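You operate a simulated robot arm through the tools that you are given. There is no shell and no other tool. Be economical: measure what you need, move in short steps, check, and stop when the job is done.

You are at the controls of a simulated robot arm. One attempt, no reset.

## Task
Put the striped bundle on the black book.

Only the result counts: the job must be done as asked and must still hold three seconds after the hand-in. Knocking over, shifting, dropping, spilling or breaking anything else fails it.

## Robot
A 7-joint arm with a two-finger parallel gripper, fixed in place. Base frame: the origin is at the foot of the arm, x ahead of it, y to its left, z up; the work surface is at about z = 0. Units: mm, degrees, N and s.
With the tool pointing down near the work surface it reaches from about 220 to 580 mm from the base axis. Its first joint turns from -66.0 to 66.0 degrees. Payload 2.5 kg.
Tool frame: the origin (TCP) lies between the finger pads and is the grasp point; the fingertips stand 23 mm ahead of it; z points along the fingers, y is the line along which they close. Largest opening 94 mm; finger width 38, thickness 10; the body of the gripper, 54 by 96 mm, starts 39 mm behind the TCP.
Orientation is told as [roll, pitch, yaw] about the base's x, y, z axes, in that order, counted from this pose: with the fingers straight down and closing along the base's y, the tool's x points along the base's -x, its y along +y and its z along -z.

## Interface
- The arm moves only by the tool arm_command. Its argument "moves" is a list that holds one entry, the list of rows, each a list of 7 numbers: the shift along the tool's x, y, z in cm, then the turn, a rotation vector about the tool's x, y, z in rad, then the finger opening in cm, from 0 to 9.4. In form: [[[dx, dy, dz, ax, ay, az, jaw], ...]]. A call has 1 to 8 rows; each row shifts and turns the commanded pose from where the row before left it, along the tool's axes as they then stand. Each row takes 0.2 s and may step no farther than 50 mm and 8.6 degrees from the row before; otherwise, or with a gripper value out of range, the whole call is refused. Where a pose cannot be reached the arm comes as near as it can. A force on the tool above 40 N (or 10 N above the force at the start of the call, whichever is more), or a blocked arm, ends the call early, and 0.2 s more pass. The fingers move at their own pace (about 108 mm/s each) and stop on an object; they squeeze with about 36 N. The grip force told is the motor's: it shows also when the fingers shut on nothing. Time passes only in rows, and 0.2 s behind the last, so rows that do not move let the fingers close. It gives the time, the measured TCP pose, the force on the tool (base axes), the opening and the grip force at its end, in the units of the frame above (readings bear some noise).
- Cameras (640 x 400 px; columns grow to the right, rows downward): "scene" is fixed at [95.5, -404, 551.1]; the picture's right is [0.95, -0.32, 0.00], its down [-0.19, -0.55, -0.81] and it looks along [0.26, 0.77, -0.58] (base axes); focal length 369 px, centre (320, 200). "wrist" rides on the gripper at [86, 16, -74] in the tool frame; the picture's right is [-0.18, 0.98, 0.00], its down [-0.58, -0.11, -0.81] and it looks along [-0.79, -0.15, 0.59] (tool axes); focal length 243 px, centre (320, 200).
- capture(camera): a new picture of that camera. It takes no simulated time.
- probe_pixels(camera, pixels): there is no depth. For up to 12 entries [column, row, z] of the newest picture of that camera ("zoom" is the newest enlarged one), the place [x, y] in the base frame at which the ray of that pixel passes the height z, good to about 2 mm, but the place of the scene camera against the robot may be out by one fixed shift of up to 18 mm in any direction. It takes no simulated time.
- inspect(camera, box): a new picture of the part [left, top, right, bottom] of that camera's present view, enlarged. It takes no simulated time.
- finish_job(): hands the job in; it is judged then, once.

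Go step by step. Measure first, check grasps and placings, and put right what went wrong. The budget is 60 turns and 22 pictures, counting those below and the enlarged ones. Unless the task says otherwise, let go and move clear before handing in, and close with one line.

The tools are called after "Request:" by a JSON object that holds its "method" and its "body". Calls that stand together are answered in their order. arm_command: Moves the arm, as the interface text tells. Its arguments: {"type":"object","properties":{"moves":{"type":"array"}},"required":["moves"]} The other tools are called the same way: capture (camera) takes a picture; probe_pixels (camera, pixels) gives the place at which the rays of pixels pass given heights; inspect (camera, box) takes an enlarged picture of a part of a camera's view; finish_job () hands the job in.

At the start:

```text
clock: 0.0
position: [434.2, 23.6, 272.1]
ee_rot: [0.0, 0.0, 0.1]
wrist_force: [-0.1, 0.4, 0.7]
width: 94.0
grip_force: 0.0
```

scene: 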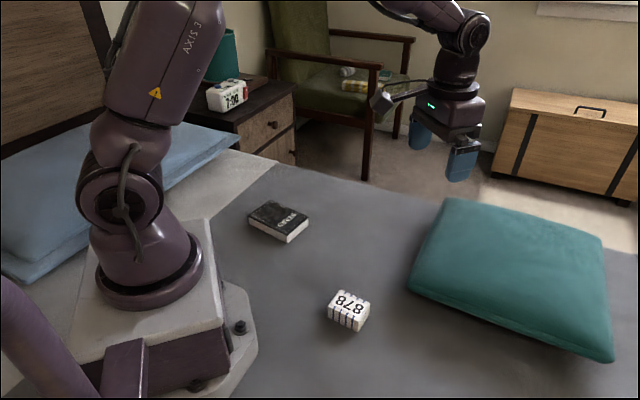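
wrist: 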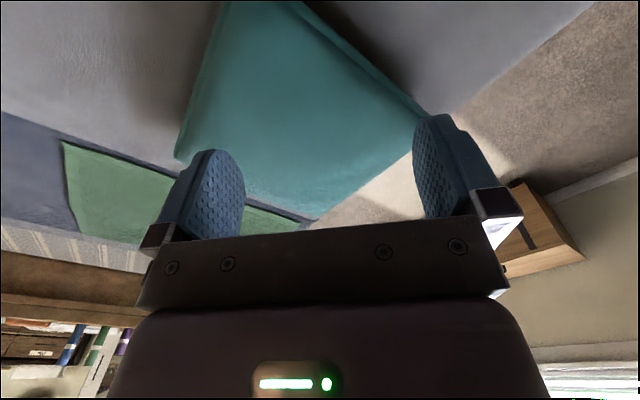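

The scene picture shows a small striped block marked "878" near (348,310) and the black book near (278,221). I'll enlarge both and measure them.

Request:
{"method": "inspect", "body": {"camera": "scene", "box": [230, 180, 390, 340]}}

Request:
{"method": "probe_pixels", "body": {"camera": "scene", "pixels": [[328, 318, 0], [360, 331, 0], [369, 316, 0], [335, 290, 30], [370, 300, 30], [328, 305, 30], [362, 318, 30], [248, 223, 0], [288, 243, 0], [309, 225, 0], [270, 200, 20], [309, 215, 20]]}}

```text
2.50 times, centred on (310, 260) of scene
```

zoom: 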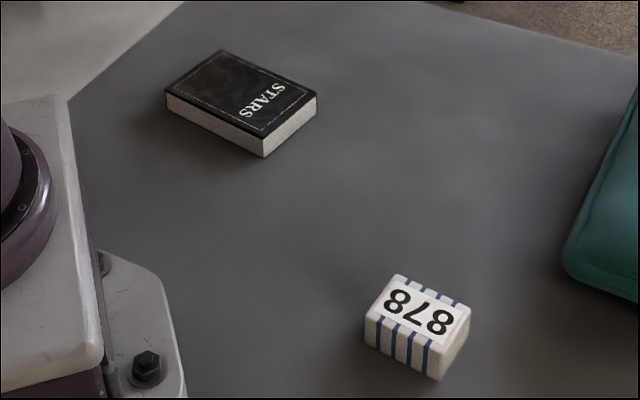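

```text
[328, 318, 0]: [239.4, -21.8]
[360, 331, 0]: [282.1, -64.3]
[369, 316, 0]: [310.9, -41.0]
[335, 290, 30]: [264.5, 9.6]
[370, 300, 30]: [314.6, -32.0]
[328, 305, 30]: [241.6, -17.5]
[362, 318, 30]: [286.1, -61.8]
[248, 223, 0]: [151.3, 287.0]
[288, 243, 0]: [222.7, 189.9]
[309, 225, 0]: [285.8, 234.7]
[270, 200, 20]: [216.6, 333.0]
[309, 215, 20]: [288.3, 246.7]
```

The enlarged view gives clear corners: bundle top (398,275), (470,308), (442,350), (366,317), and book top (222,50), (316,95), (263,138), (166,90). I'll probe these to get heights and sizes.

Request:
{"method": "probe_pixels", "body": {"camera": "zoom", "pixels": [[440, 380, 0], [364, 345, 0], [442, 350, 30], [442, 350, 25], [366, 317, 30], [398, 275, 30], [470, 308, 30]]}}

Request:
{"method": "probe_pixels", "body": {"camera": "zoom", "pixels": [[263, 157, 0], [167, 106, 0], [316, 112, 0], [263, 138, 20], [263, 138, 25], [166, 90, 20], [222, 50, 20], [316, 95, 20]]}}

```text
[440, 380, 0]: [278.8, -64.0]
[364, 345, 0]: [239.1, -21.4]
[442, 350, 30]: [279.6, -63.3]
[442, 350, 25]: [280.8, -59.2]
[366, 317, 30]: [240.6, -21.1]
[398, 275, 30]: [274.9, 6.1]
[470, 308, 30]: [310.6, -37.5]
```

```text
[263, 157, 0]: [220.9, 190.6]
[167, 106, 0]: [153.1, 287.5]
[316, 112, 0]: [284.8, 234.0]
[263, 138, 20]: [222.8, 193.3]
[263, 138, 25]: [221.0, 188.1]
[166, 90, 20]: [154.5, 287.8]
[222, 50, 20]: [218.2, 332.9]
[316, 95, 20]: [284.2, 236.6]
```

The bundle is about 58 x 44 x 30 mm, centred near (276,-29) with its short side at about 40° yaw. The book is about 116 x 78 x 21 mm, centred near (220,263). I'll move above the bundle and then turn to +40°, so the wrist camera can remove the scene camera's offset.

Request:
{"method": "arm_command", "body": {"moves": [[[3.95, -1.31, 1.8, 0, 0, 0, 9.4], [3.95, -1.31, 1.8, 0, 0, 0, 9.4], [3.95, -1.31, 1.8, 0, 0, 0, 9.4], [3.95, -1.31, 1.8, 0, 0, 0, 9.4], [0, 0, 0, 0, 0, -0.14, 9.4], [0, 0, 0, 0, 0, -0.14, 9.4], [0, 0, 0, 0, 0, -0.14, 9.4], [0, 0, 0, 0, 0, -0.14, 9.4]]]}}

Request:
{"method": "capture", "body": {"camera": "wrist"}}

```text
clock: 1.8
position: [274.9, -27.8, 199.5]
ee_rot: [0.0, 0.0, 32.2]
wrist_force: [-0.2, -0.2, -0.5]
width: 93.7
grip_force: 0.0
```

```text
18 pictures are left
```

wrist: 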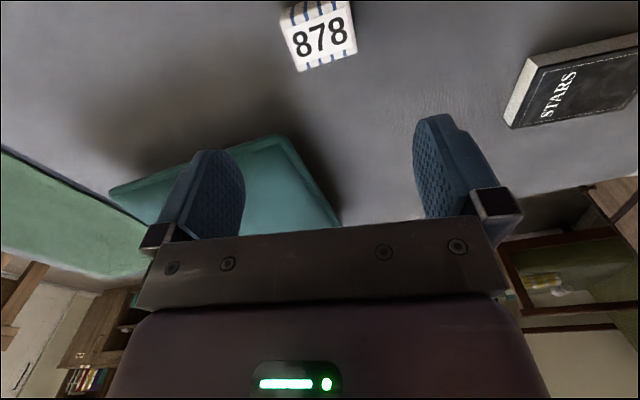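

The bundle shows at (320,35) in the wrist view and the book at (575,85). I'll enlarge the bundle region to get its corners.

Request:
{"method": "inspect", "body": {"camera": "wrist", "box": [260, 0, 380, 80]}}

```text
5.00 times, centred on (320, 40) of wrist
```

zoom: 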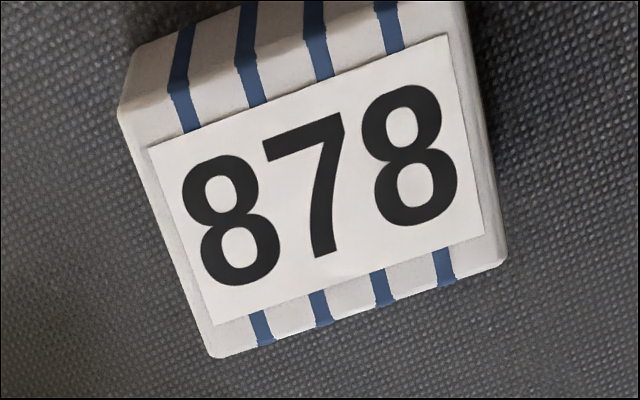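

The top-face corners in the zoom are about (122,108), (462,10), (503,262) and (213,357). I'll probe them, and the book corners in the wrist view.

Request:
{"method": "probe_pixels", "body": {"camera": "zoom", "pixels": [[122, 108, 30], [462, 10, 30], [503, 262, 30], [213, 357, 30], [150, 148, 30], [448, 35, 30], [483, 235, 30], [213, 325, 30]]}}

Request:
{"method": "probe_pixels", "body": {"camera": "wrist", "pixels": [[504, 121, 0], [512, 128, 21], [528, 55, 0], [537, 66, 21], [638, 46, 21]]}}

```text
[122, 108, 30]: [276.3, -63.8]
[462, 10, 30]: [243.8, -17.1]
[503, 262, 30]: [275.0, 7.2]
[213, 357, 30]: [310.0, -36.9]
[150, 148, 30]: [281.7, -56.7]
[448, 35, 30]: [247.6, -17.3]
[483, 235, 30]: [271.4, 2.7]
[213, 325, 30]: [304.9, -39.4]
```

```text
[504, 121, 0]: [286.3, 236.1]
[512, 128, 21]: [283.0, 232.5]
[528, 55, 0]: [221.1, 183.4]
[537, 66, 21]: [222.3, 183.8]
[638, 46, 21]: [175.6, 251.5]
```

Both cameras agree: bundle centre is about (276.3,-27.6), top at z≈30, yaw ≈40°. I'll turn the last 7.8°, centre and descend to just above it.

Request:
{"method": "arm_command", "body": {"moves": [[[0, 0, 0, 0, 0, -0.136, 9.4], [-0.12, -0.08, 3.6, 0, 0, 0, 9.4], [0, 0, 3.6, 0, 0, 0, 9.4], [0, 0, 3.6, 0, 0, 0, 9.4], [0, 0, 3.2, 0, 0, 0, 9.4], [0, 0, 0, 0, 0, 0, 9.4]]]}}

Request:
{"method": "capture", "body": {"camera": "scene"}}

```text
clock: 3.2
position: [275.8, -27.3, 57.7]
ee_rot: [0.0, 0.1, 39.9]
wrist_force: [0.4, 0.1, 0.7]
width: 93.7
grip_force: 0.0
```

```text
16 pictures are left
```

scene: 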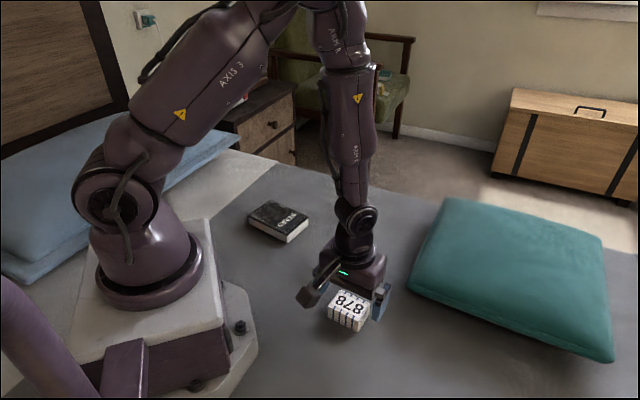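

The TCP is at z=57.7 with the fingertips about 35 mm up. The right finger shows at (382,300) beside the bundle. I'll check clearance on both sides close up.

Request:
{"method": "inspect", "body": {"camera": "scene", "box": [290, 250, 410, 340]}}

Request:
{"method": "inspect", "body": {"camera": "wrist", "box": [120, 0, 520, 250]}}

```text
4.44 times, centred on (350, 295) of scene
```

zoom: 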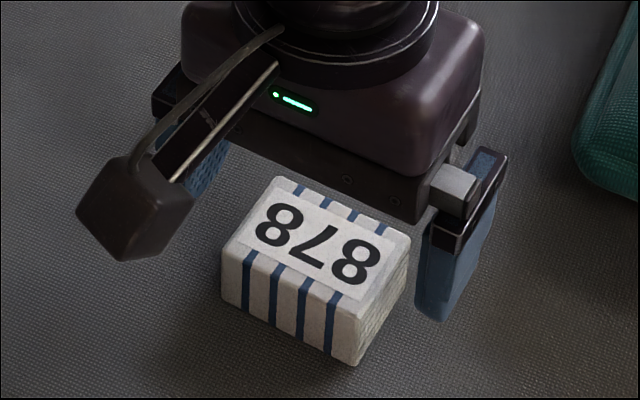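

```text
1.60 times, centred on (320, 125) of wrist
```

zoom: 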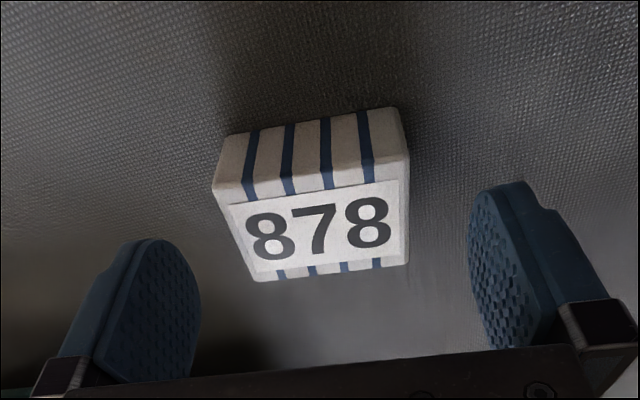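

Clearance looks good on both sides. I'll re-measure the top corners (212,185), (408,157), (408,262) and (256,281) from this close view before descending.

Request:
{"method": "probe_pixels", "body": {"camera": "zoom", "pixels": [[213, 187, 30], [408, 157, 30], [408, 262, 30], [256, 281, 30]]}}

```text
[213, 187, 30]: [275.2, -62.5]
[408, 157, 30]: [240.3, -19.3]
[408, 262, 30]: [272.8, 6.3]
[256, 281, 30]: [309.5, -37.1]
```

The centre is (274.5,-28.2) at yaw 39–40°, within 2 mm of the TCP. I'll descend 30 mm and close.

Request:
{"method": "arm_command", "body": {"moves": [[[0.1, 0, 1.5, 0, 0, 0, 9.4], [0, 0, 1.5, 0, 0, 0, 9.4], [0, 0, 0, 0, 0, 0, 9.4], [0, 0, 0, 0, 0, 0, 5.0], [0, 0, 0, 0, 0, 0, 5.0], [0, 0, 0, 0, 0, 0, 5.0]]]}}

```text
clock: 4.6
position: [276.5, -30.8, 28.5]
ee_rot: [0.0, 0.0, 40.0]
wrist_force: [-0.1, 0.2, 0.0]
width: 59.7
grip_force: 17.7
```

The fingers stopped at 59.7 mm, matching the bundle length, with 17.7 N of grip. I'll tighten the command and see whether it holds before lifting a little.

Request:
{"method": "arm_command", "body": {"moves": [[[0, 0, 0, 0, 0, 0, 3.0], [0, 0, 0, 0, 0, 0, 3.0], [0, 0, -1.0, 0, 0, 0, 3.0], [0, 0, -2.0, 0, 0, 0, 3.0], [0, 0, 0, 0, 0, 0, 3.0]]]}}

Request:
{"method": "capture", "body": {"camera": "scene"}}

```text
clock: 5.8
position: [276.1, -29.1, 58.1]
ee_rot: [0.0, 0.0, 39.9]
wrist_force: [-0.5, -0.3, -1.0]
width: 59.5
grip_force: 17.9
```

```text
13 pictures are left
```

scene: 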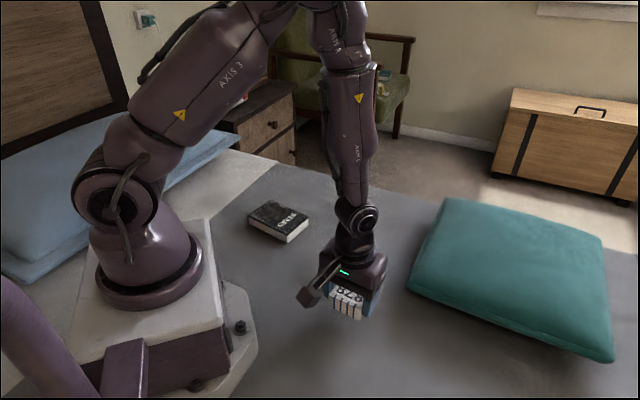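

The bundle is held and lifted, and the load reads about 1 N. I'll rise and move halfway to the book, then measure the book with the wrist camera.

Request:
{"method": "arm_command", "body": {"moves": [[[0, 0, -4.0, 0, 0, 0, 3.0], [0, 0, -4.0, 0, 0, 0, 3.0], [0, 0, -4.0, 0, 0, 0, 3.0], [-1.8, 3.2, 0, 0, 0, 0, 3.0], [-1.8, 3.2, 0, 0, 0, 0, 3.0], [-1.8, 3.2, 0, 0, 0, 0, 3.0], [-1.8, 3.2, 0, 0, 0, 0, 3.0], [0, 0, 0, 0, 0, 0, 3.0]]]}}

Request:
{"method": "capture", "body": {"camera": "wrist"}}

```text
clock: 7.6
position: [248.5, 115.5, 180.1]
ee_rot: [0.0, 0.0, 39.8]
wrist_force: [-0.1, 0.2, -0.5]
width: 59.8
grip_force: 17.9
```

```text
12 pictures are left
```

wrist: 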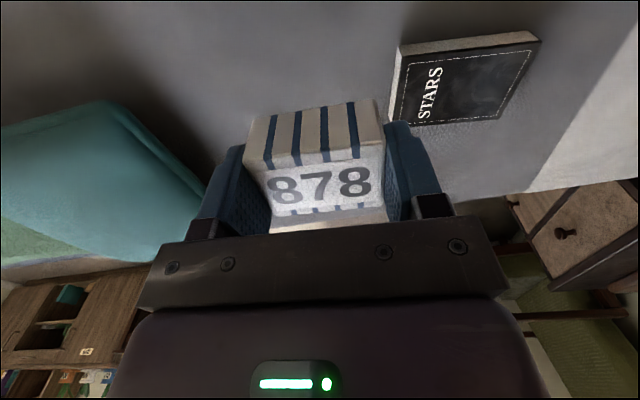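

The bundle is still held and the book is fully visible at (465,80). I'll enlarge the book for its corners.

Request:
{"method": "inspect", "body": {"camera": "wrist", "box": [380, 20, 560, 140]}}

```text
3.33 times, centred on (470, 80) of wrist
```

zoom: 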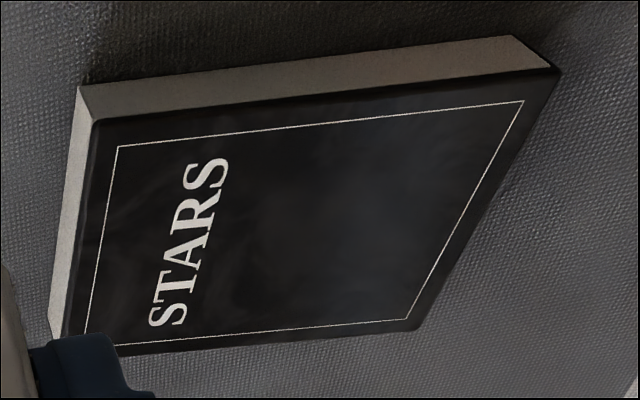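

Request:
{"method": "probe_pixels", "body": {"camera": "zoom", "pixels": [[79, 86, 0], [95, 120, 21], [95, 120, 25], [513, 36, 0], [561, 70, 21], [561, 70, 25], [413, 331, 21], [413, 331, 25], [48, 335, 0], [64, 355, 21]]}}

```text
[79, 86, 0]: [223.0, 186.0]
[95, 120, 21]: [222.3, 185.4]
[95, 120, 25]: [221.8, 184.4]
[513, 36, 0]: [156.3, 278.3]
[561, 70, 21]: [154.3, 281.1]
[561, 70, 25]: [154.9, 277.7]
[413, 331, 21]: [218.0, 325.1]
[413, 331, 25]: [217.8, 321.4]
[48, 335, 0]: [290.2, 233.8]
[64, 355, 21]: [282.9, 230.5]
```

The book's top corners give centre (219.4,255.5), height ≈21 mm and yaw ≈35°. I'll move over it, align the yaw and lower to 15 mm above contact (TCP 65).

Request:
{"method": "arm_command", "body": {"moves": [[[-1.69, 3.15, 0, 0, 0, 0, 3.0], [-1.69, 3.15, 0, 0, 0, 0, 3.0], [-1.69, 3.15, 0, 0, 0, 0, 3.0], [-1.69, 3.15, 0, 0, 0, 0.08, 3.0], [0, 0, 4.0, 0, 0, 0, 3.0], [0, 0, 4.0, 0, 0, 0, 3.0], [0, 0, 3.5, 0, 0, 0, 3.0], [0, 0, 0, 0, 0, 0, 3.0]]]}}

Request:
{"method": "inspect", "body": {"camera": "scene", "box": [210, 150, 350, 260]}}

Request:
{"method": "capture", "body": {"camera": "wrist"}}

```text
clock: 9.4
position: [221.5, 255.6, 63.6]
ee_rot: [0.1, 0.0, 35.3]
wrist_force: [-0.2, 0.0, -1.1]
width: 59.5
grip_force: 17.6
```

```text
3.64 times, centred on (280, 205) of scene
```

zoom: 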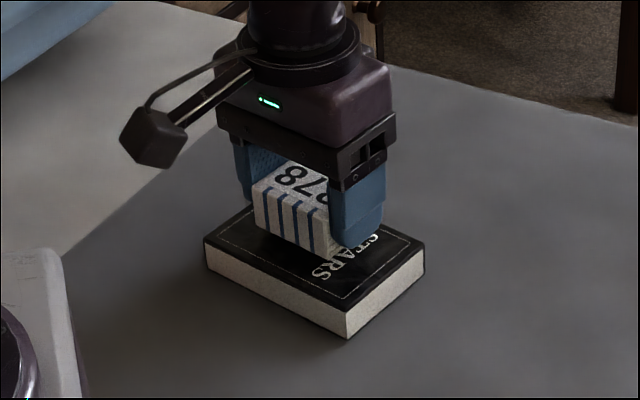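

```text
9 pictures are left
```

wrist: 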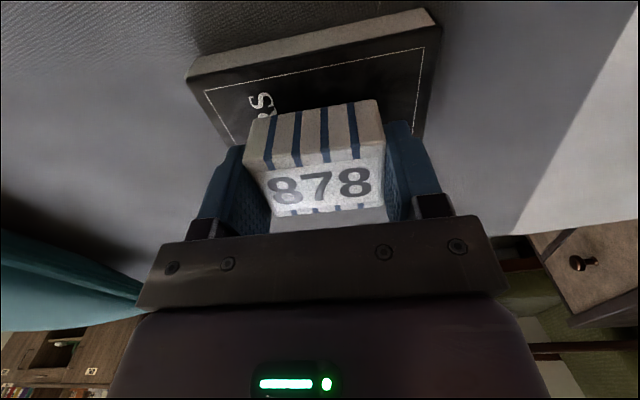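

The bundle is centred over the book and aligned with it. I'll lower in small steps to about TCP 51 and watch the force.

Request:
{"method": "arm_command", "body": {"moves": [[[0, 0, 0.5, 0, 0, 0, 3.0], [0, 0, 0.4, 0, 0, 0, 3.0], [0, 0, 0.2, 0, 0, 0, 3.0], [0, 0, 0, 0, 0, 0, 3.0]]]}}

```text
clock: 10.4
position: [220.8, 255.5, 53.8]
ee_rot: [0.1, -0.1, 35.3]
wrist_force: [-0.9, -2.2, 16.2]
width: 59.4
grip_force: 18.2
```

The upward force of 16 N shows the bundle is resting on the book. I'll ease off 1.5 mm to relieve it, then open.

Request:
{"method": "arm_command", "body": {"moves": [[[0, 0, -0.1, 0, 0, 0, 3.0], [0, 0, 0, 0, 0, 0, 3.0]]]}}

Request:
{"method": "inspect", "body": {"camera": "scene", "box": [210, 150, 350, 260]}}

```text
clock: 11.0
position: [220.0, 254.1, 54.0]
ee_rot: [0.0, 0.1, 35.3]
wrist_force: [0.4, 0.6, 0.7]
width: 59.5
grip_force: 18.4
```

```text
3.64 times, centred on (280, 205) of scene
```

zoom: 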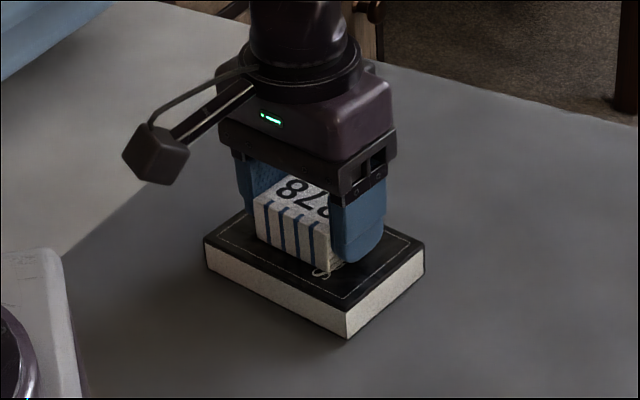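

The contact force is gone and the bundle sits flush on the book, which hasn't moved. I'll open gradually.

Request:
{"method": "arm_command", "body": {"moves": [[[0, 0, 0, 0, 0, 0, 6.4], [0, 0, 0, 0, 0, 0, 7.2], [0, 0, 0, 0, 0, 0, 8.2], [0, 0, 0, 0, 0, 0, 8.2], [0, 0, -1.5, 0, 0, 0, 8.2], [0, 0, -3.0, 0, 0, 0, 8.2], [0, 0, -4.0, 0, 0, 0, 8.2], [0, 0, -4.0, 0, 0, 0, 8.2]]]}}

Request:
{"method": "inspect", "body": {"camera": "scene", "box": [210, 150, 350, 260]}}

Request:
{"method": "capture", "body": {"camera": "scene"}}

```text
clock: 12.8
position: [221.5, 258.0, 181.3]
ee_rot: [0.0, 0.0, 35.3]
wrist_force: [-0.2, 0.1, -0.1]
width: 81.8
grip_force: 0.0
```

```text
3.64 times, centred on (280, 205) of scene
```

zoom: 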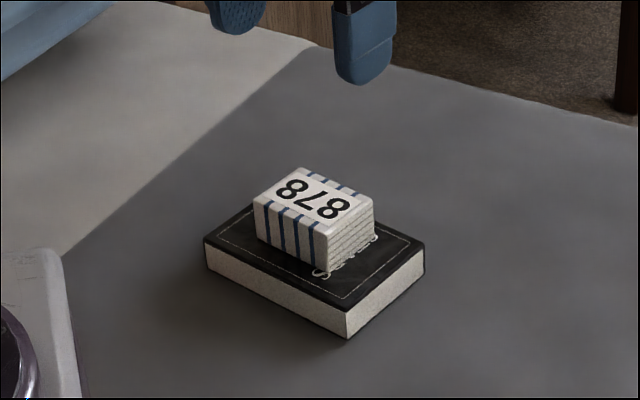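

```text
6 pictures are left
```

scene: 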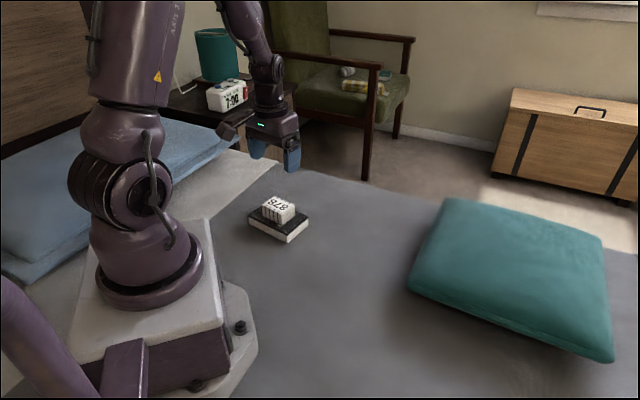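

The bundle sits flat and centred on the book, the gripper is clear and nothing else has moved. I'm handing in.

Request:
{"method": "finish_job", "body": {}}

```text
The job is handed in.
```

The striped bundle is on the black book, flat and centred, with the gripper clear; the last pictures show nothing else disturbed.
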